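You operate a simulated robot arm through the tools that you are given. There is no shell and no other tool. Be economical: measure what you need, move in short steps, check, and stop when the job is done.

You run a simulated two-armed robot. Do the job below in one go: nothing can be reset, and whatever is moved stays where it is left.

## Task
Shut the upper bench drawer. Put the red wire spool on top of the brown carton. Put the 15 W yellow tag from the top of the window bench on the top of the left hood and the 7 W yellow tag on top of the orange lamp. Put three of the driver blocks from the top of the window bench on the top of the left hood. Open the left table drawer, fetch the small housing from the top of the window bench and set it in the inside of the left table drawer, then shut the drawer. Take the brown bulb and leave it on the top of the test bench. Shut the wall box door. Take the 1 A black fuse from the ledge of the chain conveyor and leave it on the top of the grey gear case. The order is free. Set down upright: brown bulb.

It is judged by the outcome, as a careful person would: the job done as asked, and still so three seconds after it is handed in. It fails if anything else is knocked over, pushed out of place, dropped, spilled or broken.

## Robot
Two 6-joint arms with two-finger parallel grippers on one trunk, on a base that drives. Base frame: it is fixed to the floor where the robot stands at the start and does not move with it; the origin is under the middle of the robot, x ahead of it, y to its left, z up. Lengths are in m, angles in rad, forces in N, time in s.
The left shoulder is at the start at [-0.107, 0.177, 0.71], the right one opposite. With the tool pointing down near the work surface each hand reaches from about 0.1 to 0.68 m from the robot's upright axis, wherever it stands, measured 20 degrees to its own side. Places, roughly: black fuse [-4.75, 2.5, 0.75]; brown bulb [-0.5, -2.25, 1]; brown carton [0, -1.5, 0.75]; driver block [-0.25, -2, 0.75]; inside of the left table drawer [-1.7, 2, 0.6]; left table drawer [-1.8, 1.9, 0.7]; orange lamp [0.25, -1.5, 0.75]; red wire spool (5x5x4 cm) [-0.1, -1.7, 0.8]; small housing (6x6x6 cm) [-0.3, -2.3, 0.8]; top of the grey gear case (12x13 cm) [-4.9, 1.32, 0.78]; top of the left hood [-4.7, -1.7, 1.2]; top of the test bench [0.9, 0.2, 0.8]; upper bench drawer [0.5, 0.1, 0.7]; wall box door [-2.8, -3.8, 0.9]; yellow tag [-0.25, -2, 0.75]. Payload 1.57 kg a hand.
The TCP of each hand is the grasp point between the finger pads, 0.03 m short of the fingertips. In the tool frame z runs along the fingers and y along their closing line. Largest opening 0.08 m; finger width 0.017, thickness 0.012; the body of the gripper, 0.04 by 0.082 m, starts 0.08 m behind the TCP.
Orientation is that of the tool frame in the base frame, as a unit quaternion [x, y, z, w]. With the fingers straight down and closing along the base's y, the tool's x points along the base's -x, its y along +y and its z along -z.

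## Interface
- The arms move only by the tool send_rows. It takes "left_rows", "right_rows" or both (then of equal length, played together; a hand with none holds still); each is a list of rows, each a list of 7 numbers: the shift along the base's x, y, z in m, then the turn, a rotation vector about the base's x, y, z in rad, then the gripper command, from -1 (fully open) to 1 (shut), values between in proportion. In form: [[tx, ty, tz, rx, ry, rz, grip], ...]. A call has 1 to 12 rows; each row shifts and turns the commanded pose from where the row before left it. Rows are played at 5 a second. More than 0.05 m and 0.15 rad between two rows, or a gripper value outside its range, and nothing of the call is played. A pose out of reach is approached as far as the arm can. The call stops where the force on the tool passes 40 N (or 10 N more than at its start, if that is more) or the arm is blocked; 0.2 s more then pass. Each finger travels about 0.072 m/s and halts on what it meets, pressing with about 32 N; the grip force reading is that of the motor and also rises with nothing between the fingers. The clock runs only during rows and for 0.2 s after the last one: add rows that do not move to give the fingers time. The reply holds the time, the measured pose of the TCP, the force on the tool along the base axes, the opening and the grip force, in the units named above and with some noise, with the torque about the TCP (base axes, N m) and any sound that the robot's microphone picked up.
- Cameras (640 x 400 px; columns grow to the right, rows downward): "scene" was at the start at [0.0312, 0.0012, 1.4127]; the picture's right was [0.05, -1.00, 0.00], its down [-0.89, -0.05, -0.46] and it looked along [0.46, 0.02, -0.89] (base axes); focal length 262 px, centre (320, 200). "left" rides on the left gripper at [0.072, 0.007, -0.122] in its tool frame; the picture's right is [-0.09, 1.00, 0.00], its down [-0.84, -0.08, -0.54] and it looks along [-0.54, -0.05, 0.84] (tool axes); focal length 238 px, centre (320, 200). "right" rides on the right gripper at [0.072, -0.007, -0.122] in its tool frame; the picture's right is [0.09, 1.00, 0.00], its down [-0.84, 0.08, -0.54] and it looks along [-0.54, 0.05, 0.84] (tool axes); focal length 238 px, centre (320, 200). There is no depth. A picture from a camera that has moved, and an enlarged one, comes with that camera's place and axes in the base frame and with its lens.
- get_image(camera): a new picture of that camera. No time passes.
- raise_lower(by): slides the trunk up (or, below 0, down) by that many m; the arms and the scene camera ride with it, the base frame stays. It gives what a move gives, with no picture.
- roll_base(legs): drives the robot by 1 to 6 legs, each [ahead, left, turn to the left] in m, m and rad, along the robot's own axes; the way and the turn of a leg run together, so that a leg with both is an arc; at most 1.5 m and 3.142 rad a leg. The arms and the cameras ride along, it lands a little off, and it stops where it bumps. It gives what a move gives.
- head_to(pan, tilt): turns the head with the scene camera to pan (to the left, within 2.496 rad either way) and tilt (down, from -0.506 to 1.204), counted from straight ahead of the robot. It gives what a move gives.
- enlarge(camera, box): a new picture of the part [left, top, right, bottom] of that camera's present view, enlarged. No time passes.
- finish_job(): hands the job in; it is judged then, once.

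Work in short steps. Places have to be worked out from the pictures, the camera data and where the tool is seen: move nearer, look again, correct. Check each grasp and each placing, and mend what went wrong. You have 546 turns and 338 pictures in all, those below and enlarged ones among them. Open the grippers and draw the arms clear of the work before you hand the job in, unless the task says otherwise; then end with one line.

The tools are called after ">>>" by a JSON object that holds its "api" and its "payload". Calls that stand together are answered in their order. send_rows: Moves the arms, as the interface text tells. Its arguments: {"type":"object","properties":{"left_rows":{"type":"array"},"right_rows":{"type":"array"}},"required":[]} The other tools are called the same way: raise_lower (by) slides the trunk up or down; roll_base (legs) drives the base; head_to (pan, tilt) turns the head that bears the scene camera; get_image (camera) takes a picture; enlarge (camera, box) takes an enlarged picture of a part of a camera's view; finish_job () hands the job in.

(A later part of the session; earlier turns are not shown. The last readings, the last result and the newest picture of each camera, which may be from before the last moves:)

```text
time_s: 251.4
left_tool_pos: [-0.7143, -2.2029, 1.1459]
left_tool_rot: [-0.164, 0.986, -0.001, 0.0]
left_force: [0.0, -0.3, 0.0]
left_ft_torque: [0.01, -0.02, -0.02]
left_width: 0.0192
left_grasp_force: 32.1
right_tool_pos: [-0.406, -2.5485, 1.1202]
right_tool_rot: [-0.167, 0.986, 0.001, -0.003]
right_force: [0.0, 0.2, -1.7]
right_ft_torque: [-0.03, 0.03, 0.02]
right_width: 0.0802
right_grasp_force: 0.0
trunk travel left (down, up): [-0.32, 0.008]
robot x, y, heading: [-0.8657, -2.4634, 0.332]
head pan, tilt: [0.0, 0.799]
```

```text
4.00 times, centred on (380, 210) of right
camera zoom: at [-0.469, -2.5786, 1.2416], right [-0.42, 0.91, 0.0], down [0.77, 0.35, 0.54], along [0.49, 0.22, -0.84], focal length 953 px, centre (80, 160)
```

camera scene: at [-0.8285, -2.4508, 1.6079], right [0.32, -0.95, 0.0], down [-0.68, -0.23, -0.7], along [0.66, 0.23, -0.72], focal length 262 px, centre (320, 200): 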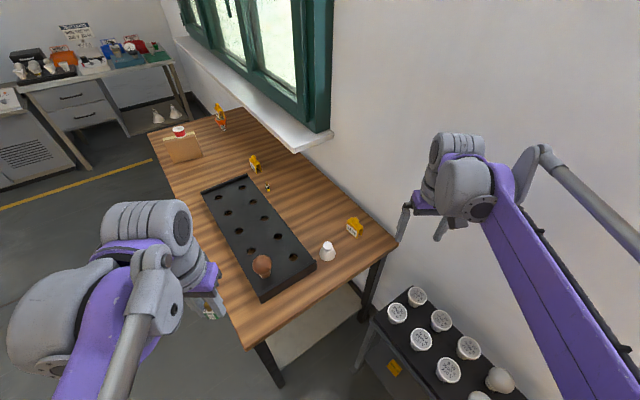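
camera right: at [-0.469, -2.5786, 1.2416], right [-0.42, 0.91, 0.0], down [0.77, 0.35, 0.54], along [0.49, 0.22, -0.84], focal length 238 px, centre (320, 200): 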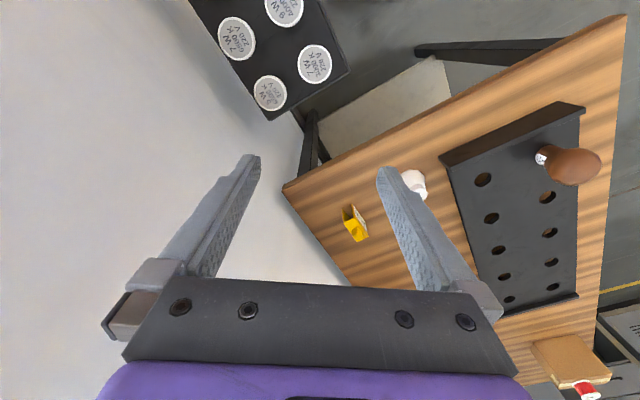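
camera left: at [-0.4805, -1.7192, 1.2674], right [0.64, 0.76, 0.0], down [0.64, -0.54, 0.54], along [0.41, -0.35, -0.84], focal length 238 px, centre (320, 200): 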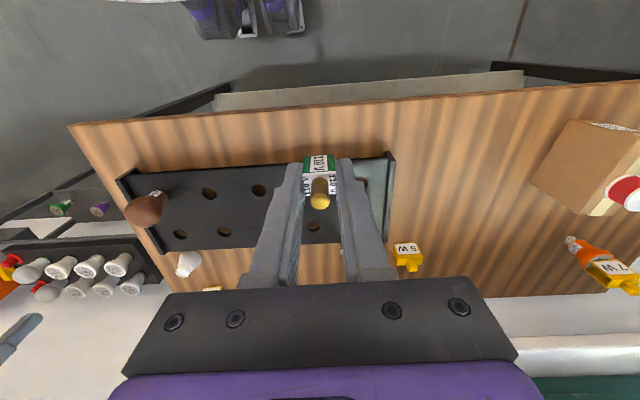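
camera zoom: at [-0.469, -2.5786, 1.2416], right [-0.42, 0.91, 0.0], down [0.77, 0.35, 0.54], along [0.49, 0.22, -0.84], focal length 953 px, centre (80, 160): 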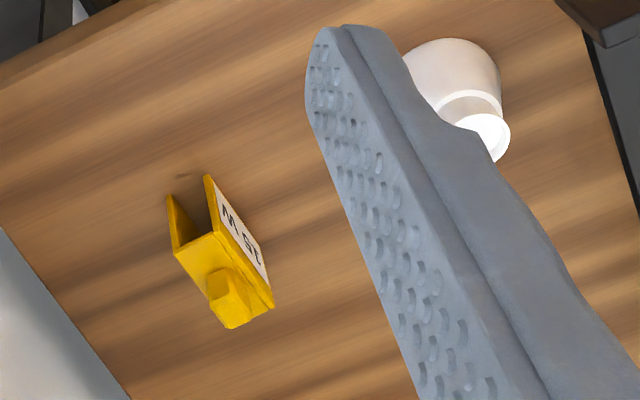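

Knob top at (-0.2075,-2.372, 0.88) in both views. I turn the right tool to line up with the tag and go above the knob at z≈0.98.

>>> {"api": "send_rows", "payload": {"right_rows": [[0.0284, 0.0252, -0.02, 0, 0, 0.124, -1], [0.0284, 0.0252, -0.02, 0, 0, 0.124, -1], [0.0284, 0.0252, -0.02, 0, 0, 0.124, -1], [0.0284, 0.0252, -0.02, 0, 0, 0.124, -1], [0.0284, 0.0252, -0.02, 0, 0, 0.124, -0.5], [0.0284, 0.0252, -0.02, 0, 0, 0, -0.3], [0.0284, 0.0252, -0.02, 0, 0, 0, -0.2], [0, 0, 0, 0, 0, 0, -0.2]]}}

>>> {"api": "get_image", "payload": {"camera": "right"}}

>>> {"api": "enlarge", "payload": {"camera": "scene", "box": [290, 170, 410, 245]}}

```text
time_s: 253.2
left_tool_pos: [-0.7157, -2.2048, 1.1463]
left_tool_rot: [-0.164, 0.986, 0.0, 0.0]
left_force: [-0.2, -0.2, -1.3]
left_ft_torque: [0.0, -0.03, -0.03]
left_width: 0.0192
left_grasp_force: 32.0
right_tool_pos: [-0.208, -2.3727, 0.9812]
right_tool_rot: [-0.46, 0.888, -0.001, -0.002]
right_force: [-0.7, 0.2, -0.4]
right_ft_torque: [0.03, -0.03, 0.01]
right_width: 0.0481
right_grasp_force: 0.1
trunk travel left (down, up): [-0.32, 0.008]
robot x, y, heading: [-0.8653, -2.4606, 0.331]
head pan, tilt: [0.0, 0.799]
```

```text
219 pictures are left
camera right: at [-0.242, -2.4347, 1.103], right [-0.87, 0.5, 0.0], down [0.42, 0.73, 0.54], along [0.27, 0.47, -0.84], focal length 238 px, centre (320, 200)
```

right: 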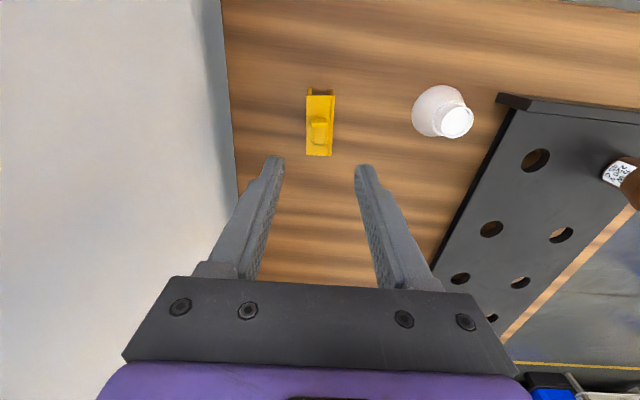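

```text
5.33 times, centred on (350, 208) of scene
camera zoom: at [-0.8297, -2.4514, 1.6078], right [0.32, -0.95, 0.0], down [-0.68, -0.23, -0.7], along [0.66, 0.23, -0.72], focal length 1399 px, centre (160, 160)
```

zoom: 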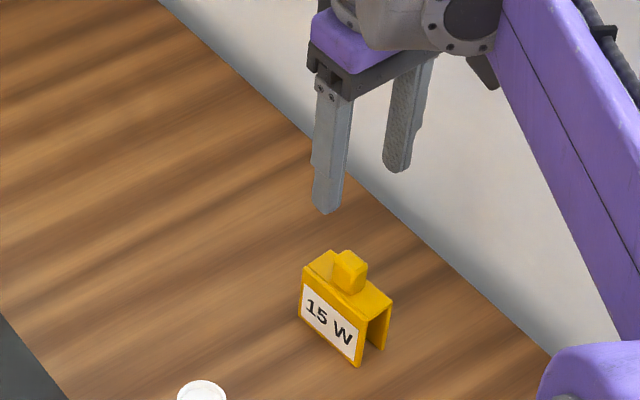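

Aligned over the knob. I descend to TCP 0.894 and check.

>>> {"api": "send_rows", "payload": {"right_rows": [[0.001, 0, -0.03, 0, 0, 0, -0.2], [0, 0, -0.03, 0, 0, 0, -0.2], [0, 0, -0.02, 0, 0, 0, -0.2], [0, 0, -0.007, 0, 0, 0, -0.2], [0, 0, 0, 0, 0, 0, -0.2]]}}

>>> {"api": "get_image", "payload": {"camera": "right"}}

>>> {"api": "enlarge", "payload": {"camera": "scene", "box": [290, 170, 410, 245]}}

```text
time_s: 254.4
left_tool_pos: [-0.7149, -2.2042, 1.1462]
left_tool_rot: [-0.164, 0.986, 0.001, 0.0]
left_force: [-0.7, 0.2, 0.1]
left_ft_torque: [-0.02, 0.01, 0.0]
left_width: 0.019
left_grasp_force: 31.6
right_tool_pos: [-0.2059, -2.3705, 0.8928]
right_tool_rot: [-0.46, 0.888, -0.001, -0.003]
right_force: [0.6, 0.1, -0.5]
right_ft_torque: [0.0, -0.02, 0.0]
right_width: 0.0479
right_grasp_force: 0.1
trunk travel left (down, up): [-0.32, 0.008]
robot x, y, heading: [-0.8644, -2.4619, 0.325]
head pan, tilt: [0.0, 0.799]
```

```text
217 pictures are left
camera right: at [-0.2403, -2.4331, 1.0152], right [-0.87, 0.5, 0.0], down [0.42, 0.73, 0.54], along [0.27, 0.47, -0.84], focal length 238 px, centre (320, 200)
```

right: 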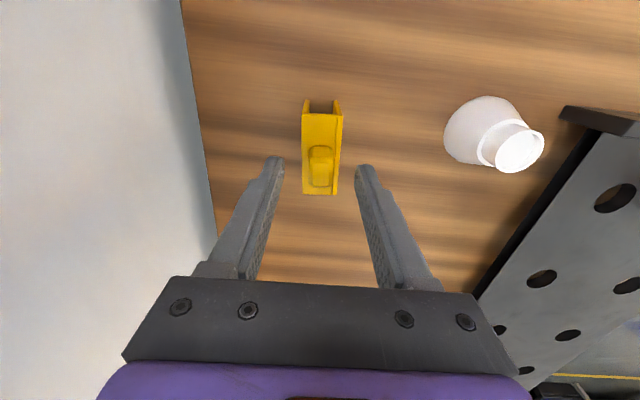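

```text
5.33 times, centred on (350, 208) of scene
camera zoom: at [-0.8289, -2.4509, 1.6078], right [0.32, -0.95, 0.0], down [-0.68, -0.23, -0.7], along [0.66, 0.23, -0.72], focal length 1399 px, centre (160, 160)
```

zoom: 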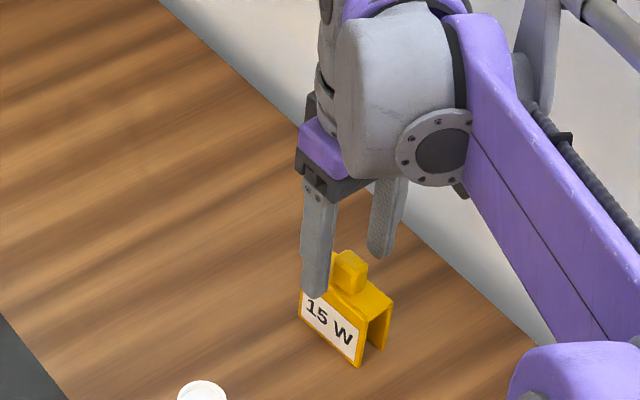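

Matches the earlier successful grasp height. I close and lift slowly.

>>> {"api": "send_rows", "payload": {"right_rows": [[0, 0, 0.002, 0, 0, 0, -0.2], [0, 0, 0, 0, 0, 0, 1], [0, 0, 0, 0, 0, 0, 1], [0, 0, 0, 0, 0, 0, 1], [0, 0, 0.01, 0, 0, 0, 1], [0, 0, 0.02, 0, 0, 0, 1], [0, 0, 0.03, 0, 0, 0, 1], [0, 0, 0.03, 0, 0, 0, 1], [0, 0, 0.02, 0, 0, 0, 1]]}}

>>> {"api": "get_image", "payload": {"camera": "right"}}

```text
time_s: 256.4
left_tool_pos: [-0.7154, -2.204, 1.1452]
left_tool_rot: [-0.164, 0.986, 0.0, 0.0]
left_force: [0.9, 0.4, 0.1]
left_ft_torque: [0.01, -0.03, -0.01]
left_width: 0.0191
left_grasp_force: 31.8
right_tool_pos: [-0.2049, -2.3725, 1.0058]
right_tool_rot: [-0.46, 0.888, -0.001, -0.003]
right_force: [-0.1, 1.3, -0.2]
right_ft_torque: [0.03, -0.02, 0.0]
right_width: 0.0144
right_grasp_force: 30.8
trunk travel left (down, up): [-0.32, 0.008]
robot x, y, heading: [-0.8632, -2.4601, 0.33]
head pan, tilt: [0.0, 0.799]
```

```text
215 pictures are left
camera right: at [-0.2395, -2.4347, 1.127], right [-0.87, 0.5, 0.0], down [0.42, 0.73, 0.54], along [0.27, 0.47, -0.84], focal length 238 px, centre (320, 200)
```

right: 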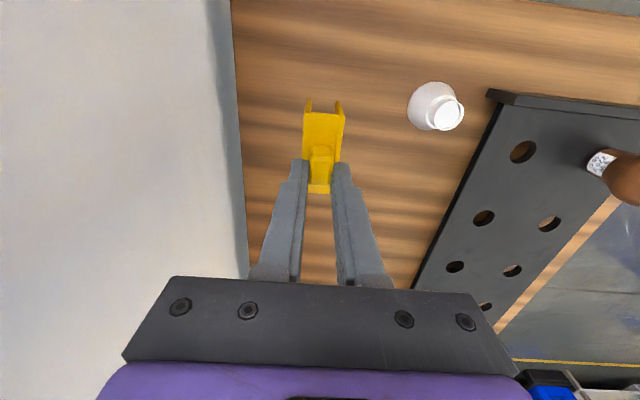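

Held by the knob. I retract the right hand back and up, unturning the tool.

>>> {"api": "send_rows", "payload": {"right_rows": [[-0.0284, -0.0252, 0.025, 0, 0, -0.124, 1], [-0.0284, -0.0252, 0.025, 0, 0, -0.124, 1], [-0.0284, -0.0252, 0.025, 0, 0, -0.124, 1], [-0.0284, -0.0252, 0.025, 0, 0, -0.124, 1], [-0.0284, -0.0252, 0.025, 0, 0, -0.124, 1], [-0.0284, -0.0252, 0.025, 0, 0, 0, 1], [-0.0284, -0.0252, 0.02, 0, 0, 0, 1], [-0.03, -0.01, 0, 0, 0, 0, 1], [-0.03, -0.01, 0, 0, 0, 0, 1]]}}

>>> {"api": "roll_base", "payload": {"legs": [[-0.55, 0, 0]]}}

>>> {"api": "get_image", "payload": {"camera": "scene"}}

```text
time_s: 258.4
left_tool_pos: [-0.7159, -2.2038, 1.1461]
left_tool_rot: [-0.164, 0.986, 0.0, 0.001]
left_force: [0.0, 0.2, -0.9]
left_ft_torque: [0.01, -0.02, -0.04]
left_width: 0.0193
left_grasp_force: 32.1
right_tool_pos: [-0.4668, -2.5678, 1.1771]
right_tool_rot: [-0.168, 0.986, 0.001, -0.002]
right_force: [0.1, -0.2, 0.2]
right_ft_torque: [0.01, 0.0, 0.01]
right_width: 0.0145
right_grasp_force: 31.4
trunk travel left (down, up): [-0.32, 0.008]
robot x, y, heading: [-0.8659, -2.4594, 0.33]
head pan, tilt: [0.0, 0.799]
```

```text
time_s: 261.5
left_tool_pos: [-1.2315, -2.381, 1.1453]
left_tool_rot: [-0.168, 0.986, 0.0, 0.0]
left_force: [0.9, 0.3, 0.6]
left_ft_torque: [0.01, 0.0, 0.0]
left_width: 0.0188
left_grasp_force: 32.4
right_tool_pos: [-0.9776, -2.7423, 1.1766]
right_tool_rot: [-0.171, 0.985, 0.0, -0.002]
right_force: [-0.5, 0.1, -0.9]
right_ft_torque: [0.0, 0.02, 0.02]
right_width: 0.0145
right_grasp_force: 30.7
trunk travel left (down, up): [-0.32, 0.008]
robot x, y, heading: [-1.3809, -2.6383, 0.34]
head pan, tilt: [0.0, 0.799]
```

```text
214 pictures are left
camera scene: at [-1.3426, -2.6283, 1.6079], right [0.33, -0.94, 0.0], down [-0.68, -0.24, -0.7], along [0.66, 0.23, -0.72], focal length 262 px, centre (320, 200)
```

scene: 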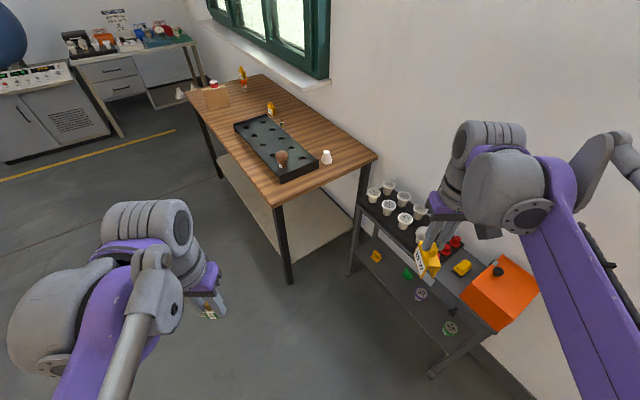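

Both items are held. I drive back to the hood's backed-off pose, avoiding the black boxes.

>>> {"api": "roll_base", "payload": {"legs": [[0.164, 0.674, 0], [0, 0, 2.425], [1.2, 0, 0], [1.1, 0, 0], [0, 0, 1.308]]}}

>>> {"api": "head_to", "payload": {"pan": 0, "tilt": 0.7}}

>>> {"api": "get_image", "payload": {"camera": "scene"}}

```text
time_s: 287.8
left_tool_pos: [-3.5439, -1.3593, 1.1465]
left_tool_rot: [0.894, 0.448, 0.001, 0.0]
left_force: [-0.3, -0.1, 0.2]
left_ft_torque: [-0.02, 0.0, -0.01]
left_width: 0.0191
left_grasp_force: 32.3
right_tool_pos: [-3.9575, -1.2008, 1.1768]
right_tool_rot: [0.893, 0.451, 0.003, 0.0]
right_force: [-0.2, 0.4, -0.9]
right_ft_torque: [0.02, -0.02, -0.01]
right_width: 0.0146
right_grasp_force: 30.9
trunk travel left (down, up): [-0.32, 0.008]
robot x, y, heading: [-3.5644, -1.0631, -2.211]
head pan, tilt: [0.0, 0.799]
```

```text
time_s: 288.4
left_tool_pos: [-3.5452, -1.3604, 1.1457]
left_tool_rot: [0.894, 0.448, 0.0, 0.0]
left_force: [-0.1, -0.3, 0.7]
left_ft_torque: [0.01, 0.0, -0.01]
left_width: 0.0192
left_grasp_force: 31.9
right_tool_pos: [-3.9566, -1.2016, 1.177]
right_tool_rot: [0.893, 0.451, 0.003, -0.001]
right_force: [0.8, 0.9, -0.3]
right_ft_torque: [-0.01, 0.0, 0.05]
right_width: 0.0145
right_grasp_force: 30.5
trunk travel left (down, up): [-0.32, 0.008]
robot x, y, heading: [-3.5638, -1.0611, -2.216]
head pan, tilt: [0.0, 0.7]
```

```text
213 pictures are left
camera scene: at [-3.5899, -1.0992, 1.616], right [-0.8, 0.6, 0.0], down [0.39, 0.52, -0.76], along [-0.46, -0.61, -0.64], focal length 262 px, centre (320, 200)
```

scene: 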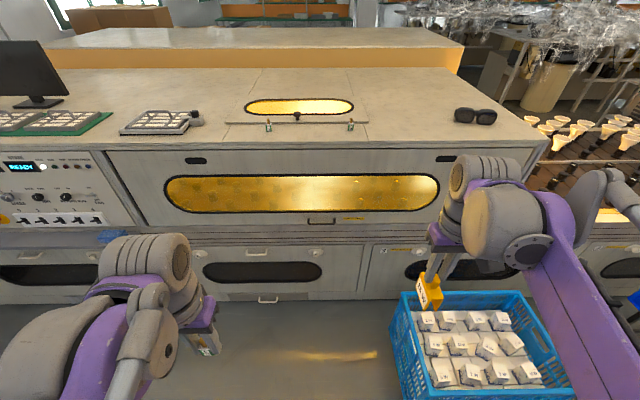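

Both earlier blocks stand on the hood. I raise both hands and drive forward 0.55 to the placing pose.

>>> {"api": "send_rows", "payload": {"left_rows": [[0, 0, 0.033, 0, 0, 0, 1], [0, 0, 0.033, 0, 0, 0, 1], [0, 0, 0.033, 0, 0, 0, 1], [0, 0, 0.033, 0, 0, 0, 1], [0, 0, 0.033, 0, 0, 0, 1]], "right_rows": [[0, 0, 0.033, 0, 0, 0, 1], [0, 0, 0.033, 0, 0, 0, 1], [0, 0, 0.033, 0, 0, 0, 1], [0, 0, 0.033, 0, 0, 0, 1], [0, 0, 0.033, 0, 0, 0, 1]]}}

>>> {"api": "roll_base", "payload": {"legs": [[0.35, 0.03, 0], [0.25, 0, 0]]}}

>>> {"api": "get_image", "payload": {"camera": "scene"}}

>>> {"api": "get_image", "payload": {"camera": "right"}}

>>> {"api": "get_image", "payload": {"camera": "left"}}

```text
time_s: 289.6
left_tool_pos: [-3.5421, -1.3599, 1.3117]
left_tool_rot: [0.894, 0.448, 0.0, 0.0]
left_force: [0.1, 0.8, -0.2]
left_ft_torque: [0.01, -0.04, 0.02]
left_width: 0.0191
left_grasp_force: 31.9
right_tool_pos: [-3.957, -1.2008, 1.3423]
right_tool_rot: [0.893, 0.451, 0.004, -0.001]
right_force: [-0.4, -1.3, -0.3]
right_ft_torque: [0.0, -0.01, 0.01]
right_width: 0.015
right_grasp_force: 30.7
trunk travel left (down, up): [-0.32, 0.008]
robot x, y, heading: [-3.5674, -1.0658, -2.214]
head pan, tilt: [0.0, 0.7]
```

```text
time_s: 293.3
left_tool_pos: [-3.8801, -1.8561, 1.312]
left_tool_rot: [0.895, 0.446, 0.0, 0.0]
left_force: [-1.4, -0.5, 0.0]
left_ft_torque: [-0.01, -0.01, 0.03]
left_width: 0.0189
left_grasp_force: 31.7
right_tool_pos: [-4.2945, -1.6953, 1.3408]
right_tool_rot: [0.893, 0.449, 0.002, -0.001]
right_force: [0.2, 0.1, 0.0]
right_ft_torque: [-0.05, -0.01, -0.03]
right_width: 0.0147
right_grasp_force: 30.9
trunk travel left (down, up): [-0.32, 0.008]
robot x, y, heading: [-3.9027, -1.5589, -2.222]
head pan, tilt: [0.0, 0.7]
```

```text
212 pictures are left
camera scene: at [-3.9272, -1.5956, 1.6159], right [-0.8, 0.6, 0.0], down [0.39, 0.51, -0.77], along [-0.46, -0.61, -0.64], focal length 262 px, centre (320, 200)
```

scene: 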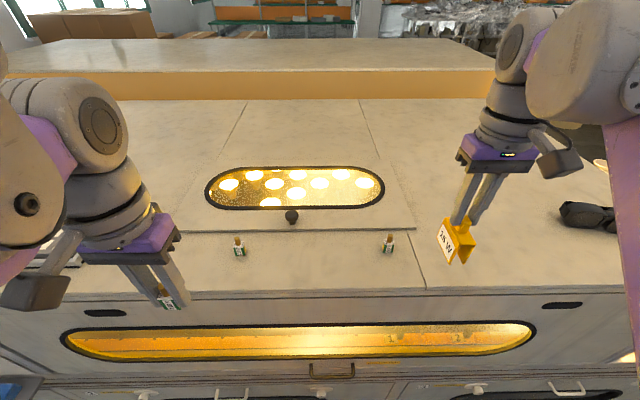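

```text
211 pictures are left
camera right: at [-4.2562, -1.6352, 1.4628], right [0.85, -0.52, 0.0], down [-0.44, -0.72, 0.54], along [-0.28, -0.46, -0.84], focal length 238 px, centre (320, 200)
```

right: 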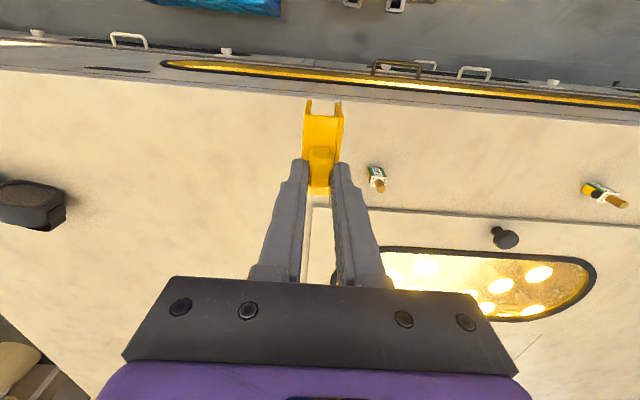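

```text
210 pictures are left
camera left: at [-3.8318, -1.8027, 1.4332], right [0.74, -0.67, 0.0], down [-0.57, -0.62, 0.54], along [-0.36, -0.4, -0.84], focal length 238 px, centre (320, 200)
```

left: 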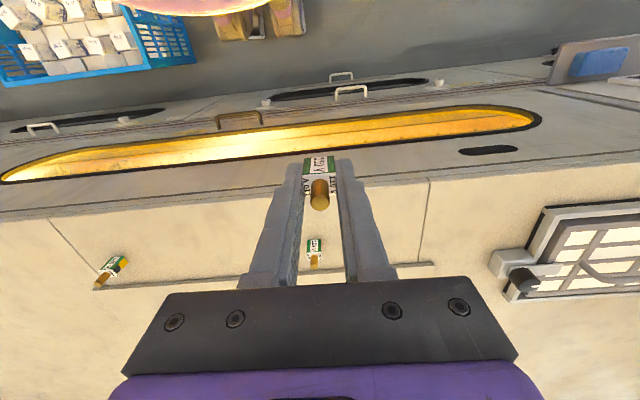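

I move the tag to the right of the right block and the third block to midway between the two.

>>> {"api": "send_rows", "payload": {"left_rows": [[-0.042, -0.0061, 0, 0, 0, 0, 1], [-0.042, -0.0061, 0, 0, 0, 0, 1], [-0.042, -0.0061, 0, 0, 0, 0, 1], [-0.042, -0.0061, 0, 0, 0, 0, 1], [-0.042, -0.0061, 0, 0, 0, 0, 1], [-0.042, -0.0061, 0, 0, 0, 0, 1], [0, 0, 0, 0, 0, 0, 1]], "right_rows": [[-0.01445, -0.0038, 0, 0, 0, 0, 1], [-0.01445, -0.0038, 0, 0, 0, 0, 1], [-0.01445, -0.0038, 0, 0, 0, 0, 1], [-0.01445, -0.0038, 0, 0, 0, 0, 1], [-0.01445, -0.0038, 0, 0, 0, 0, 1], [-0.01445, -0.0038, 0, 0, 0, 0, 1], [0, 0, 0, 0, 0, 0, 1]]}}

>>> {"api": "send_rows", "payload": {"left_rows": [[0, 0, -0.03, 0, 0, 0, 1], [0, 0, -0.03, 0, 0, 0, 1], [0, 0, -0.03, 0, 0, 0, 1], [0, 0, -0.02, 0, 0, 0, 1], [0, 0, 0, 0, 0, 0, 1]], "right_rows": [[0, 0, -0.03, 0, 0, 0, 1], [0, 0, -0.03, 0, 0, 0, 1], [0, 0, -0.01, 0, 0, 0, 1], [0, 0, 0, 0, 0, 0, 1], [0, 0, 0, 0, 0, 0, 1]]}}

>>> {"api": "get_image", "payload": {"camera": "scene"}}

```text
time_s: 294.9
left_tool_pos: [-4.1302, -1.8928, 1.3119]
left_tool_rot: [0.895, 0.446, 0.0, 0.0]
left_force: [0.6, 0.2, 0.4]
left_ft_torque: [-0.03, 0.03, 0.0]
left_width: 0.0192
left_grasp_force: 32.2
right_tool_pos: [-4.3808, -1.7198, 1.3428]
right_tool_rot: [0.893, 0.45, 0.003, -0.001]
right_force: [1.0, -0.1, -0.4]
right_ft_torque: [0.0, -0.03, 0.02]
right_width: 0.0145
right_grasp_force: 30.4
trunk travel left (down, up): [-0.32, 0.008]
robot x, y, heading: [-3.9052, -1.5622, -2.216]
head pan, tilt: [0.0, 0.7]
```

```text
time_s: 296.1
left_tool_pos: [-4.1325, -1.8913, 1.2015]
left_tool_rot: [0.895, 0.446, 0.0, 0.0]
left_force: [0.8, -0.5, -0.1]
left_ft_torque: [0.0, 0.0, 0.0]
left_width: 0.0191
left_grasp_force: 32.5
right_tool_pos: [-4.3806, -1.7197, 1.2721]
right_tool_rot: [0.893, 0.449, 0.004, -0.001]
right_force: [-0.6, 0.8, -0.4]
right_ft_torque: [0.01, -0.05, 0.04]
right_width: 0.0146
right_grasp_force: 30.5
trunk travel left (down, up): [-0.32, 0.008]
robot x, y, heading: [-3.9015, -1.5629, -2.217]
head pan, tilt: [0.0, 0.7]
```

```text
209 pictures are left
camera scene: at [-3.9278, -1.5963, 1.6161], right [-0.8, 0.6, 0.0], down [0.39, 0.51, -0.76], along [-0.46, -0.61, -0.64], focal length 262 px, centre (320, 200)
```

scene: 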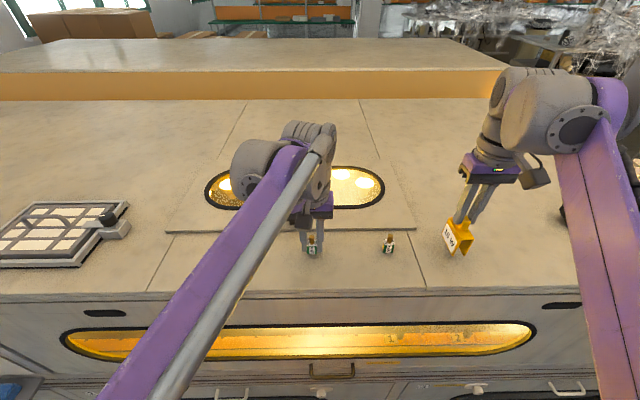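

Both are just above the surface. I lower in 2–3 mm steps to contact.

>>> {"api": "send_rows", "payload": {"left_rows": [[0, 0, -0.003, 0, 0, 0, 1], [0, 0, -0.003, 0, 0, 0, 1], [0, 0, -0.002, 0, 0, 0, 1], [0, 0, -0.001, 0, 0, 0, 1], [0, 0, 0, 0, 0, 0, 1]], "right_rows": [[0, 0, -0.004, 0, 0, 0, 1], [0, 0, -0.004, 0, 0, 0, 1], [0, 0, -0.004, 0, 0, 0, 1], [0, 0, -0.003, 0, 0, 0, 1], [0, 0, 0, 0, 0, 0, 1]]}}

```text
time_s: 297.3
left_tool_pos: [-4.1313, -1.8915, 1.1937]
left_tool_rot: [0.895, 0.445, -0.001, 0.001]
left_force: [-1.5, -0.3, 24.0]
left_ft_torque: [-0.02, 0.07, -0.03]
left_width: 0.0191
left_grasp_force: 32.3
right_tool_pos: [-4.3805, -1.7191, 1.2582]
right_tool_rot: [0.893, 0.45, 0.003, 0.0]
right_force: [1.0, -0.5, -0.7]
right_ft_torque: [-0.03, -0.01, 0.02]
right_width: 0.0145
right_grasp_force: 30.9
trunk travel left (down, up): [-0.32, 0.008]
robot x, y, heading: [-3.901, -1.5607, -2.219]
head pan, tilt: [0.0, 0.7]
```

Left block touches (24 N); right not yet. I ease the left and lower the tag further.

>>> {"api": "send_rows", "payload": {"left_rows": [[0, 0, 0.002, 0, 0, 0, 1], [0, 0, 0, 0, 0, 0, 0.3], [0, 0, 0, 0, 0, 0, -0.4], [0, 0, 0, 0, 0, 0, -0.4]], "right_rows": [[0, 0, -0.002, 0, 0, 0, 1], [0, 0, -0.002, 0, 0, 0, 1], [0, 0, -0.002, 0, 0, 0, 1], [0, 0, 0, 0, 0, 0, 1]]}}

```text
time_s: 298.3
left_tool_pos: [-4.1313, -1.8926, 1.1954]
left_tool_rot: [0.895, 0.446, 0.0, 0.0]
left_force: [-0.1, -0.4, -0.6]
left_ft_torque: [-0.01, 0.0, 0.0]
left_width: 0.056
left_grasp_force: 0.0
right_tool_pos: [-4.3794, -1.72, 1.2508]
right_tool_rot: [0.893, 0.45, 0.003, -0.001]
right_force: [-3.8, -1.3, 26.4]
right_ft_torque: [-0.02, 0.14, 0.0]
right_width: 0.015
right_grasp_force: 31.0
trunk travel left (down, up): [-0.32, 0.008]
robot x, y, heading: [-3.9008, -1.5626, -2.216]
head pan, tilt: [0.0, 0.7]
```

Tag touches (26 N). I ease 2 mm, release it, and raise both hands.

>>> {"api": "send_rows", "payload": {"left_rows": [[0, 0, 0.02, 0, 0, 0, -0.4], [0, 0, 0.03, 0, 0, 0, -0.4], [0, 0, 0.03, 0, 0, 0, -0.4], [0, 0, 0.03, 0, 0, 0, -0.4], [0, 0, 0, 0, 0, 0, -0.4], [0, 0, 0, 0, 0, 0, -0.4], [0, 0, 0, 0, 0, 0, -0.4]], "right_rows": [[0, 0, 0.002, 0, 0, 0, 0.9], [0, 0, 0, 0, 0, 0, 0.2], [0, 0, 0, 0, 0, 0, -0.1], [0, 0, 0, 0, 0, 0, -0.1], [0, 0, 0.02, 0, 0, 0, -0.1], [0, 0, 0.03, 0, 0, 0, -0.1], [0, 0, 0.03, 0, 0, 0, -0.1]]}}

>>> {"api": "get_image", "payload": {"camera": "scene"}}

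```text
time_s: 299.9
left_tool_pos: [-4.1329, -1.8919, 1.3042]
left_tool_rot: [0.895, 0.447, 0.001, 0.0]
left_force: [-0.6, 1.4, -0.5]
left_ft_torque: [-0.02, 0.02, 0.01]
left_width: 0.056
left_grasp_force: 0.1
right_tool_pos: [-4.3801, -1.7197, 1.3333]
right_tool_rot: [0.893, 0.45, 0.004, -0.001]
right_force: [0.0, 0.1, -0.7]
right_ft_torque: [-0.03, 0.03, 0.02]
right_width: 0.0439
right_grasp_force: 0.1
trunk travel left (down, up): [-0.32, 0.008]
robot x, y, heading: [-3.9005, -1.561, -2.219]
head pan, tilt: [0.0, 0.7]
```

```text
208 pictures are left
camera scene: at [-3.9282, -1.5968, 1.6161], right [-0.8, 0.6, 0.0], down [0.39, 0.51, -0.76], along [-0.46, -0.61, -0.64], focal length 262 px, centre (320, 200)
```

scene: 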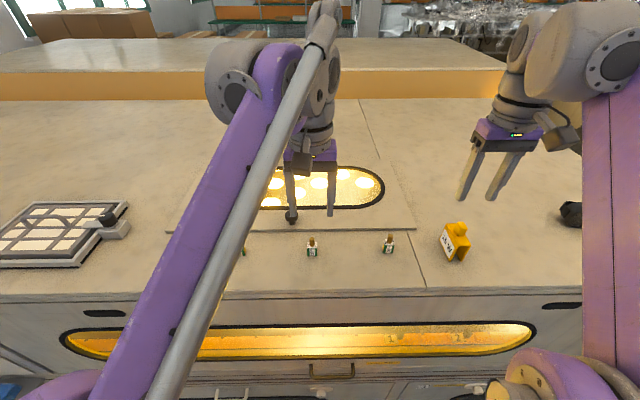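

All four items are on the hood. I back off and look toward the conveyor area (+y) to judge whether there is a way through.

>>> {"api": "roll_base", "payload": {"legs": [[-0.6, 0, 0]]}}

>>> {"api": "send_rows", "payload": {"left_rows": [[0.03, 0.02, -0.03, 0, 0, 0, -1], [0.03, 0.02, -0.03, 0, 0, 0, -1], [0.03, 0.02, -0.03, 0, 0, 0, -1], [0.03, 0.02, -0.03, 0, 0, 0, -1], [0.03, 0.02, -0.03, 0, 0, 0, -1]], "right_rows": [[0.02, 0.02, -0.03, 0, 0, 0, -1], [0.02, 0.02, -0.03, 0, 0, 0, -1], [0.02, 0.02, -0.03, 0, 0, 0, -1], [0.02, 0.02, -0.03, 0, 0, 0, -1], [0, 0, -0.03, 0, 0, 0, -1]]}}

>>> {"api": "head_to", "payload": {"pan": -2.4, "tilt": 0.3}}

>>> {"api": "get_image", "payload": {"camera": "scene"}}

```text
time_s: 303.3
left_tool_pos: [-3.7808, -1.4222, 1.3028]
left_tool_rot: [0.897, 0.441, 0.0, -0.001]
left_force: [0.6, 1.2, 0.7]
left_ft_torque: [0.01, -0.01, -0.02]
left_width: 0.0559
left_grasp_force: 0.0
right_tool_pos: [-4.0253, -1.2484, 1.3323]
right_tool_rot: [0.896, 0.445, 0.002, -0.001]
right_force: [0.0, -0.2, 0.3]
right_ft_torque: [-0.06, -0.02, 0.01]
right_width: 0.044
right_grasp_force: 0.0
trunk travel left (down, up): [-0.32, 0.008]
robot x, y, heading: [-3.5514, -1.0968, -2.228]
head pan, tilt: [0.0, 0.7]
```

```text
time_s: 304.5
left_tool_pos: [-3.629, -1.3197, 1.1526]
left_tool_rot: [0.897, 0.441, 0.0, 0.0]
left_force: [0.3, -0.3, -0.4]
left_ft_torque: [-0.02, 0.01, 0.01]
left_width: 0.0799
left_grasp_force: 0.0
right_tool_pos: [-3.9448, -1.1675, 1.1794]
right_tool_rot: [0.896, 0.444, 0.003, -0.001]
right_force: [-0.5, -0.8, -0.4]
right_ft_torque: [0.01, 0.02, 0.02]
right_width: 0.0801
right_grasp_force: 0.0
trunk travel left (down, up): [-0.32, 0.008]
robot x, y, heading: [-3.5463, -1.0921, -2.231]
head pan, tilt: [0.0, 0.7]
```

```text
time_s: 306.7
left_tool_pos: [-3.6302, -1.3193, 1.1533]
left_tool_rot: [0.897, 0.441, 0.0, -0.001]
left_force: [-0.6, -0.4, -0.9]
left_ft_torque: [0.02, 0.01, -0.01]
left_width: 0.08
left_grasp_force: 0.2
right_tool_pos: [-3.9479, -1.1679, 1.1787]
right_tool_rot: [0.896, 0.445, 0.004, 0.001]
right_force: [0.0, 0.1, 1.0]
right_ft_torque: [0.01, 0.01, -0.02]
right_width: 0.08
right_grasp_force: 0.1
trunk travel left (down, up): [-0.32, 0.008]
robot x, y, heading: [-3.5501, -1.0908, -2.23]
head pan, tilt: [-2.4, 0.3]
```

```text
207 pictures are left
camera scene: at [-3.5282, -0.9683, 1.6522], right [1.0, 0.09, 0.0], down [0.03, -0.29, -0.96], along [-0.08, 0.95, -0.3], focal length 262 px, centre (320, 200)
```

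scene: 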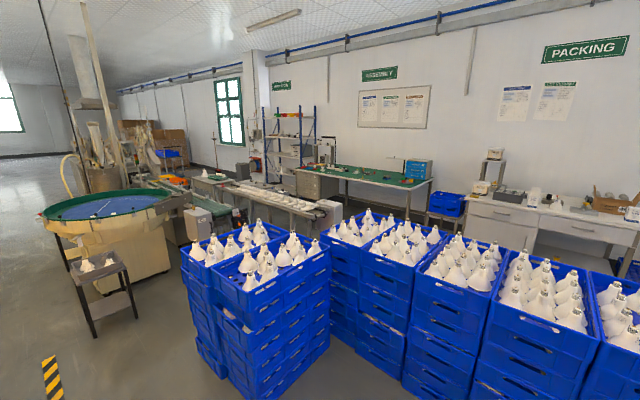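

There is a route via the main aisle later. Now I return to the window bench for the housing and the bulb.

>>> {"api": "roll_base", "payload": {"legs": [[0, 0, 1.978], [1.4, 0, 0], [1.24, 0, 0], [0, 0, -0.363]]}}

>>> {"api": "head_to", "payload": {"pan": 0, "tilt": 0.75}}

>>> {"api": "get_image", "payload": {"camera": "scene"}}

```text
time_s: 325.4
left_tool_pos: [-0.7412, -1.8121, 1.1528]
left_tool_rot: [0.291, 0.957, -0.001, 0.001]
left_force: [-0.4, -0.2, 0.0]
left_ft_torque: [0.01, 0.02, -0.01]
left_width: 0.0798
left_grasp_force: 0.1
right_tool_pos: [-0.8726, -2.1376, 1.1794]
right_tool_rot: [0.288, 0.958, 0.002, -0.002]
right_force: [-0.1, -0.7, 0.3]
right_ft_torque: [0.0, 0.0, -0.03]
right_width: 0.0798
right_grasp_force: 0.0
trunk travel left (down, up): [-0.32, 0.008]
robot x, y, heading: [-0.9722, -1.7451, -0.59]
head pan, tilt: [-2.4, 0.3]
```

```text
time_s: 327.6
left_tool_pos: [-0.7406, -1.8123, 1.1534]
left_tool_rot: [0.291, 0.957, 0.0, 0.0]
left_force: [-0.5, 0.7, -0.4]
left_ft_torque: [-0.03, 0.0, -0.02]
left_width: 0.0799
left_grasp_force: 0.1
right_tool_pos: [-0.8722, -2.1367, 1.1796]
right_tool_rot: [0.289, 0.957, 0.001, -0.002]
right_force: [0.5, 0.0, -0.2]
right_ft_torque: [0.01, -0.01, 0.01]
right_width: 0.0798
right_grasp_force: 0.0
trunk travel left (down, up): [-0.32, 0.008]
robot x, y, heading: [-0.9736, -1.7408, -0.592]
head pan, tilt: [0.0, 0.75]
```

```text
206 pictures are left
camera scene: at [-0.9382, -1.768, 1.6118], right [-0.56, -0.83, 0.0], down [-0.57, 0.38, -0.73], along [0.61, -0.41, -0.68], focal length 262 px, centre (320, 200)
```

scene: 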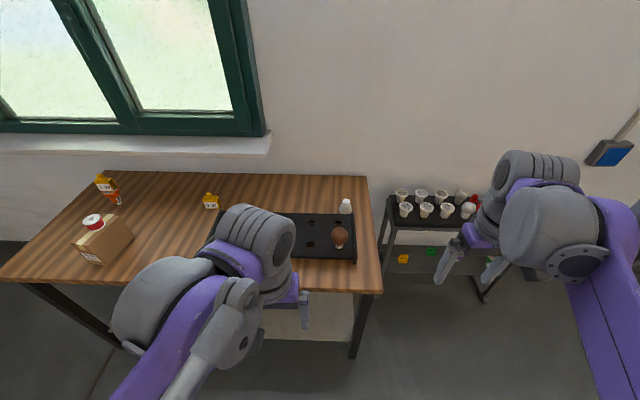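

I shift right 0.19 and ahead 0.235 so the left hand can reach the housing.

>>> {"api": "roll_base", "payload": {"legs": [[0, -0.19, -0.02], [0.235, 0, 0]]}}

>>> {"api": "enlarge", "payload": {"camera": "scene", "box": [200, 180, 392, 300]}}

>>> {"api": "get_image", "payload": {"camera": "left"}}

```text
time_s: 331.3
left_tool_pos: [-0.6621, -2.0992, 1.1539]
left_tool_rot: [0.299, 0.954, 0.001, 0.0]
left_force: [0.4, -0.1, 0.3]
left_ft_torque: [-0.01, 0.02, -0.01]
left_width: 0.0799
left_grasp_force: 0.1
right_tool_pos: [-0.798, -2.4228, 1.181]
right_tool_rot: [0.295, 0.956, 0.002, -0.003]
right_force: [-0.5, 0.6, 0.1]
right_ft_torque: [0.02, 0.01, -0.02]
right_width: 0.0802
right_grasp_force: 0.0
trunk travel left (down, up): [-0.32, 0.008]
robot x, y, heading: [-0.8944, -2.0271, -0.606]
head pan, tilt: [0.0, 0.75]
stopped in leg 2: the robot was blocked; the commanded pose is now the measured one
```

```text
3.33 times, centred on (296, 240) of scene
camera zoom: at [-0.8589, -2.0524, 1.612], right [-0.57, -0.82, 0.0], down [-0.56, 0.39, -0.73], along [0.6, -0.42, -0.68], focal length 874 px, centre (400, 67)
```

zoom: 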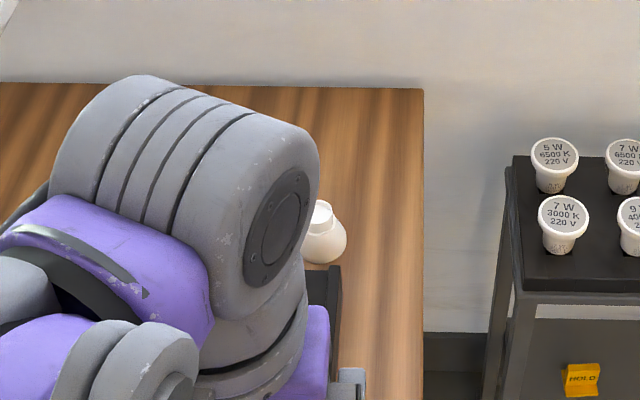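

```text
204 pictures are left
camera left: at [-0.7178, -2.0527, 1.2751], right [0.64, 0.77, 0.0], down [0.64, -0.54, 0.54], along [0.41, -0.35, -0.84], focal length 238 px, centre (320, 200)
```

left: 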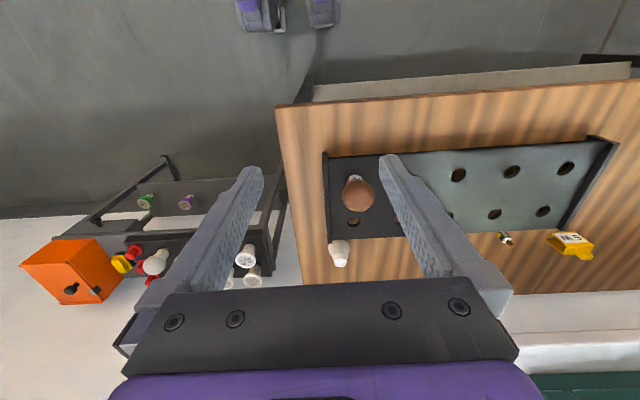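

Housing is at about (-0.336,-2.304). I move the left hand above it.

>>> {"api": "send_rows", "payload": {"left_rows": [[0.0326, -0.0205, -0.01, 0, 0, 0, -1], [0.0326, -0.0205, -0.01, 0, 0, 0, -1], [0.0326, -0.0205, -0.01, 0, 0, 0, -1], [0.0326, -0.0205, -0.01, 0, 0, 0, -1], [0.0326, -0.0205, -0.02, 0, 0, 0, -1], [0.0326, -0.0205, -0.02, 0, 0, 0, -1], [0.0326, -0.0205, -0.02, 0, 0, 0, -1], [0.0326, -0.0205, -0.025, 0, 0, 0, -1], [0.0326, -0.0205, -0.025, 0, 0, 0, -1], [0.0326, -0.0205, -0.025, 0, 0, 0, -1], [0, 0, 0, 0, 0, 0, -1]]}}

>>> {"api": "get_image", "payload": {"camera": "left"}}

>>> {"api": "get_image", "payload": {"camera": "scene"}}

```text
time_s: 333.7
left_tool_pos: [-0.3392, -2.3017, 0.9791]
left_tool_rot: [0.299, 0.954, 0.0, -0.001]
left_force: [0.0, 0.2, -0.4]
left_ft_torque: [-0.03, -0.01, -0.01]
left_width: 0.0798
left_grasp_force: 0.0
right_tool_pos: [-0.8005, -2.4208, 1.1808]
right_tool_rot: [0.294, 0.956, 0.002, -0.003]
right_force: [-0.1, 0.5, 0.2]
right_ft_torque: [-0.02, 0.0, 0.01]
right_width: 0.08
right_grasp_force: 0.0
trunk travel left (down, up): [-0.32, 0.008]
robot x, y, heading: [-0.8948, -2.0261, -0.608]
head pan, tilt: [0.0, 0.75]
```

```text
203 pictures are left
camera left: at [-0.3957, -2.2566, 1.1003], right [0.64, 0.77, 0.0], down [0.64, -0.54, 0.54], along [0.42, -0.35, -0.84], focal length 238 px, centre (320, 200)
```

left: 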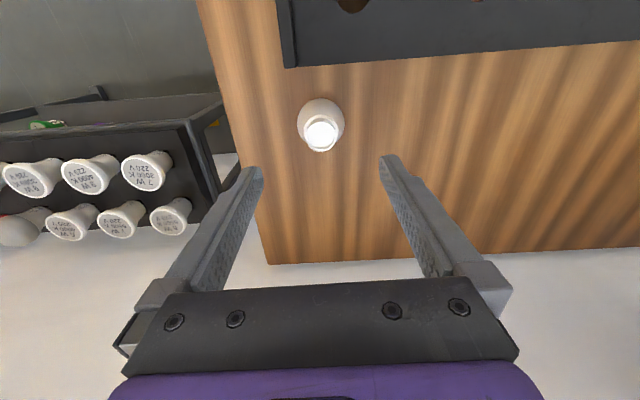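

```text
202 pictures are left
camera scene: at [-0.8625, -2.0499, 1.6118], right [-0.57, -0.82, 0.0], down [-0.56, 0.39, -0.73], along [0.6, -0.42, -0.68], focal length 262 px, centre (320, 200)
```

scene: 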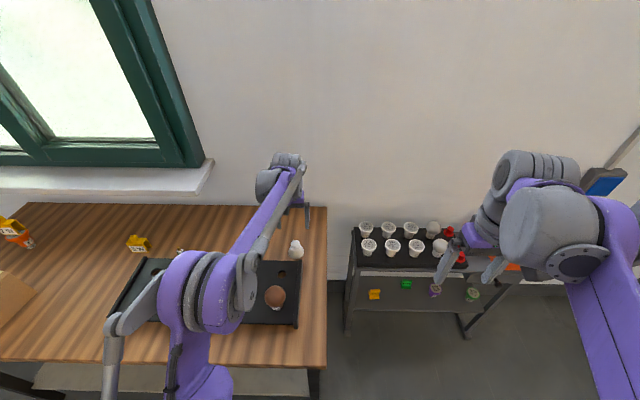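

Centred within 6 mm. I correct and descend to TCP 0.865.

>>> {"api": "send_rows", "payload": {"left_rows": [[0.005, -0.004, -0.03, 0, 0, 0, -1], [0, 0, -0.03, 0, 0, 0, -1], [0, 0, -0.03, 0, 0, 0, -1], [0, 0, -0.024, 0, 0, 0, -1], [0, 0, 0, 0, 0, 0, -1]]}}

>>> {"api": "get_image", "payload": {"camera": "left"}}

>>> {"api": "enlarge", "payload": {"camera": "scene", "box": [230, 190, 350, 265]}}

```text
time_s: 334.9
left_tool_pos: [-0.3328, -2.3063, 0.864]
left_tool_rot: [0.298, 0.954, -0.001, 0.0]
left_force: [0.1, 0.1, 0.5]
left_ft_torque: [0.0, 0.02, -0.02]
left_width: 0.0799
left_grasp_force: 0.1
right_tool_pos: [-0.8003, -2.4208, 1.1808]
right_tool_rot: [0.295, 0.956, 0.001, -0.002]
right_force: [0.4, 0.2, 0.2]
right_ft_torque: [0.04, 0.02, -0.02]
right_width: 0.08
right_grasp_force: 0.0
trunk travel left (down, up): [-0.32, 0.008]
robot x, y, heading: [-0.8945, -2.0236, -0.607]
head pan, tilt: [0.0, 0.75]
```

```text
201 pictures are left
camera left: at [-0.3884, -2.2601, 0.9856], right [0.64, 0.77, 0.0], down [0.64, -0.54, 0.54], along [0.42, -0.35, -0.84], focal length 238 px, centre (320, 200)
```

left: 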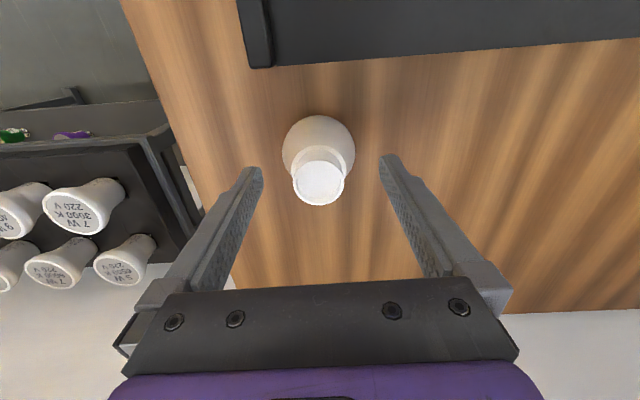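

```text
5.33 times, centred on (290, 228) of scene
camera zoom: at [-0.8618, -2.0503, 1.6118], right [-0.57, -0.82, 0.0], down [-0.56, 0.39, -0.73], along [0.6, -0.42, -0.68], focal length 1399 px, centre (480, 53)
```

zoom: 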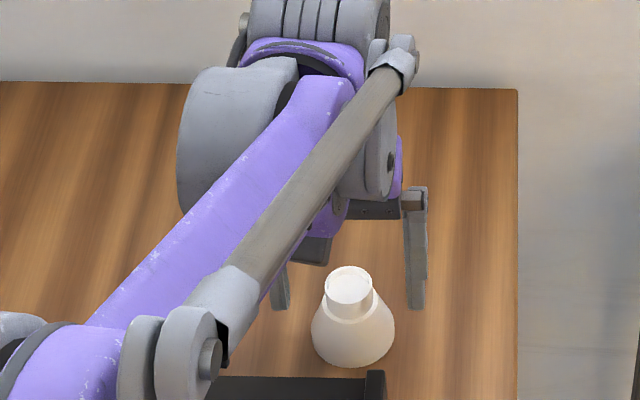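

Aligned on the neck. I raise 4 mm to grip the neck only, close, and lift slowly.

>>> {"api": "send_rows", "payload": {"left_rows": [[0, 0, 0.004, 0, 0, 0, -1], [0, 0, 0, 0, 0, 0, 1], [0, 0, 0, 0, 0, 0, 1], [0, 0, 0, 0, 0, 0, 1], [0, 0, 0, 0, 0, 0, 1], [0, 0, 0.005, 0, 0, 0, 1], [0, 0, 0.01, 0, 0, 0, 1], [0, 0, 0.02, 0, 0, 0, 1], [0, 0, 0.02, 0, 0, 0, 1], [0, 0, 0.02, 0, 0, 0, 1]]}}

>>> {"api": "get_image", "payload": {"camera": "left"}}

```text
time_s: 337.1
left_tool_pos: [-0.3329, -2.3068, 0.9434]
left_tool_rot: [0.298, 0.954, 0.0, -0.001]
left_force: [0.8, -0.4, 0.1]
left_ft_torque: [-0.01, 0.0, -0.03]
left_width: 0.0298
left_grasp_force: 32.6
right_tool_pos: [-0.8004, -2.4219, 1.1795]
right_tool_rot: [0.295, 0.956, 0.002, -0.002]
right_force: [0.0, 0.5, -0.7]
right_ft_torque: [-0.06, -0.01, 0.01]
right_width: 0.08
right_grasp_force: 0.1
trunk travel left (down, up): [-0.32, 0.008]
robot x, y, heading: [-0.894, -2.027, -0.601]
head pan, tilt: [0.0, 0.75]
```

```text
199 pictures are left
camera left: at [-0.3888, -2.2612, 1.0656], right [0.64, 0.77, 0.0], down [0.64, -0.54, 0.54], along [0.42, -0.35, -0.84], focal length 238 px, centre (320, 200)
```

left: 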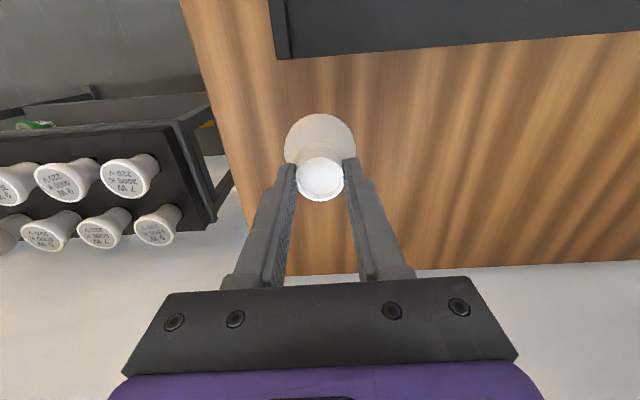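

Held by the neck. I lift and retract the left hand to its own side.

>>> {"api": "send_rows", "payload": {"left_rows": [[0, 0, 0.03, 0, 0, 0, 1], [0, 0, 0.03, 0, 0, 0, 1], [0, 0, 0.03, 0, 0, 0, 1], [-0.02, 0.014, 0.025, 0, 0, 0, 1], [-0.02, 0.014, 0.025, 0, 0, 0, 1], [-0.02, 0.014, 0.025, 0, 0, 0, 1], [-0.02, 0.02, 0.02, 0, 0, 0, 1], [-0.025, 0.03, 0, 0, 0, 0, 1], [-0.025, 0.03, 0, 0, 0, 0, 1], [-0.025, 0.03, 0, 0, 0, 0, 1], [-0.025, 0.03, 0, 0, 0, 0, 1], [-0.025, 0.03, 0, 0, 0, 0, 1]]}}

>>> {"api": "get_image", "payload": {"camera": "scene"}}

```text
time_s: 339.7
left_tool_pos: [-0.5386, -2.0935, 1.1277]
left_tool_rot: [0.298, 0.955, 0.001, 0.0]
left_force: [0.2, 0.2, -0.6]
left_ft_torque: [-0.04, -0.03, 0.01]
left_width: 0.0302
left_grasp_force: 32.5
right_tool_pos: [-0.8017, -2.4206, 1.1809]
right_tool_rot: [0.295, 0.955, 0.002, -0.003]
right_force: [-0.4, 0.5, 0.5]
right_ft_torque: [-0.01, -0.03, 0.01]
right_width: 0.0801
right_grasp_force: 0.0
trunk travel left (down, up): [-0.32, 0.008]
robot x, y, heading: [-0.8981, -2.0269, -0.601]
head pan, tilt: [0.0, 0.75]
```

```text
198 pictures are left
camera scene: at [-0.8629, -2.0492, 1.6118], right [-0.57, -0.82, 0.0], down [-0.56, 0.39, -0.73], along [0.6, -0.42, -0.68], focal length 262 px, centre (320, 200)
```

scene: 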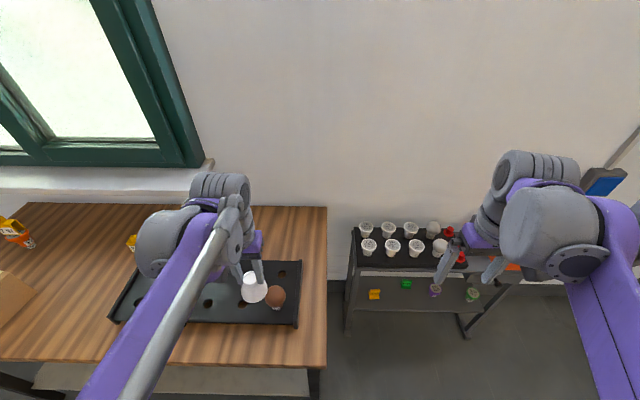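

Now I back off slightly and strafe left 0.25 so the right hand can reach the brown bulb.

>>> {"api": "roll_base", "payload": {"legs": [[-0.03, 0, 0], [0, 0.26, 0]]}}

>>> {"api": "get_image", "payload": {"camera": "right"}}

>>> {"api": "enlarge", "payload": {"camera": "scene", "box": [280, 200, 440, 300]}}

```text
time_s: 343.0
left_tool_pos: [-0.4161, -1.8634, 1.128]
left_tool_rot: [0.298, 0.955, -0.001, -0.001]
left_force: [0.6, 0.1, -1.3]
left_ft_torque: [0.0, -0.01, -0.02]
left_width: 0.0299
left_grasp_force: 32.0
right_tool_pos: [-0.6779, -2.1913, 1.1806]
right_tool_rot: [0.294, 0.956, 0.002, -0.003]
right_force: [-0.2, -0.4, 0.7]
right_ft_torque: [-0.01, 0.0, 0.03]
right_width: 0.0797
right_grasp_force: 0.0
trunk travel left (down, up): [-0.32, 0.008]
robot x, y, heading: [-0.7707, -1.7941, -0.602]
head pan, tilt: [0.0, 0.75]
```

```text
197 pictures are left
camera right: at [-0.7391, -2.1576, 1.3018], right [0.48, 0.88, 0.0], down [0.74, -0.41, 0.54], along [0.47, -0.26, -0.84], focal length 238 px, centre (320, 200)
```

right: 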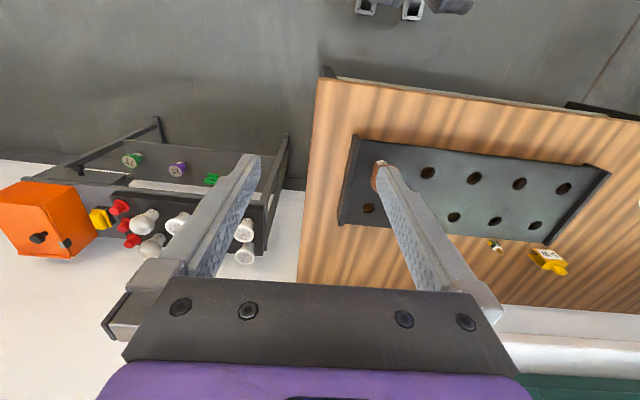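

```text
4.00 times, centred on (360, 250) of scene
camera zoom: at [-0.7392, -1.8205, 1.6118], right [-0.57, -0.82, 0.0], down [-0.56, 0.39, -0.73], along [0.6, -0.41, -0.68], focal length 1049 px, centre (160, 0)
```

zoom: 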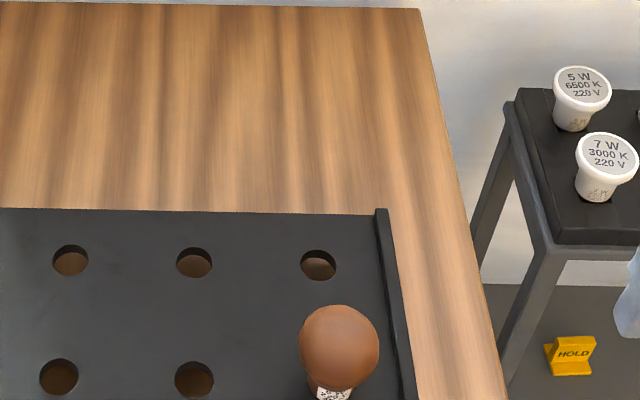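

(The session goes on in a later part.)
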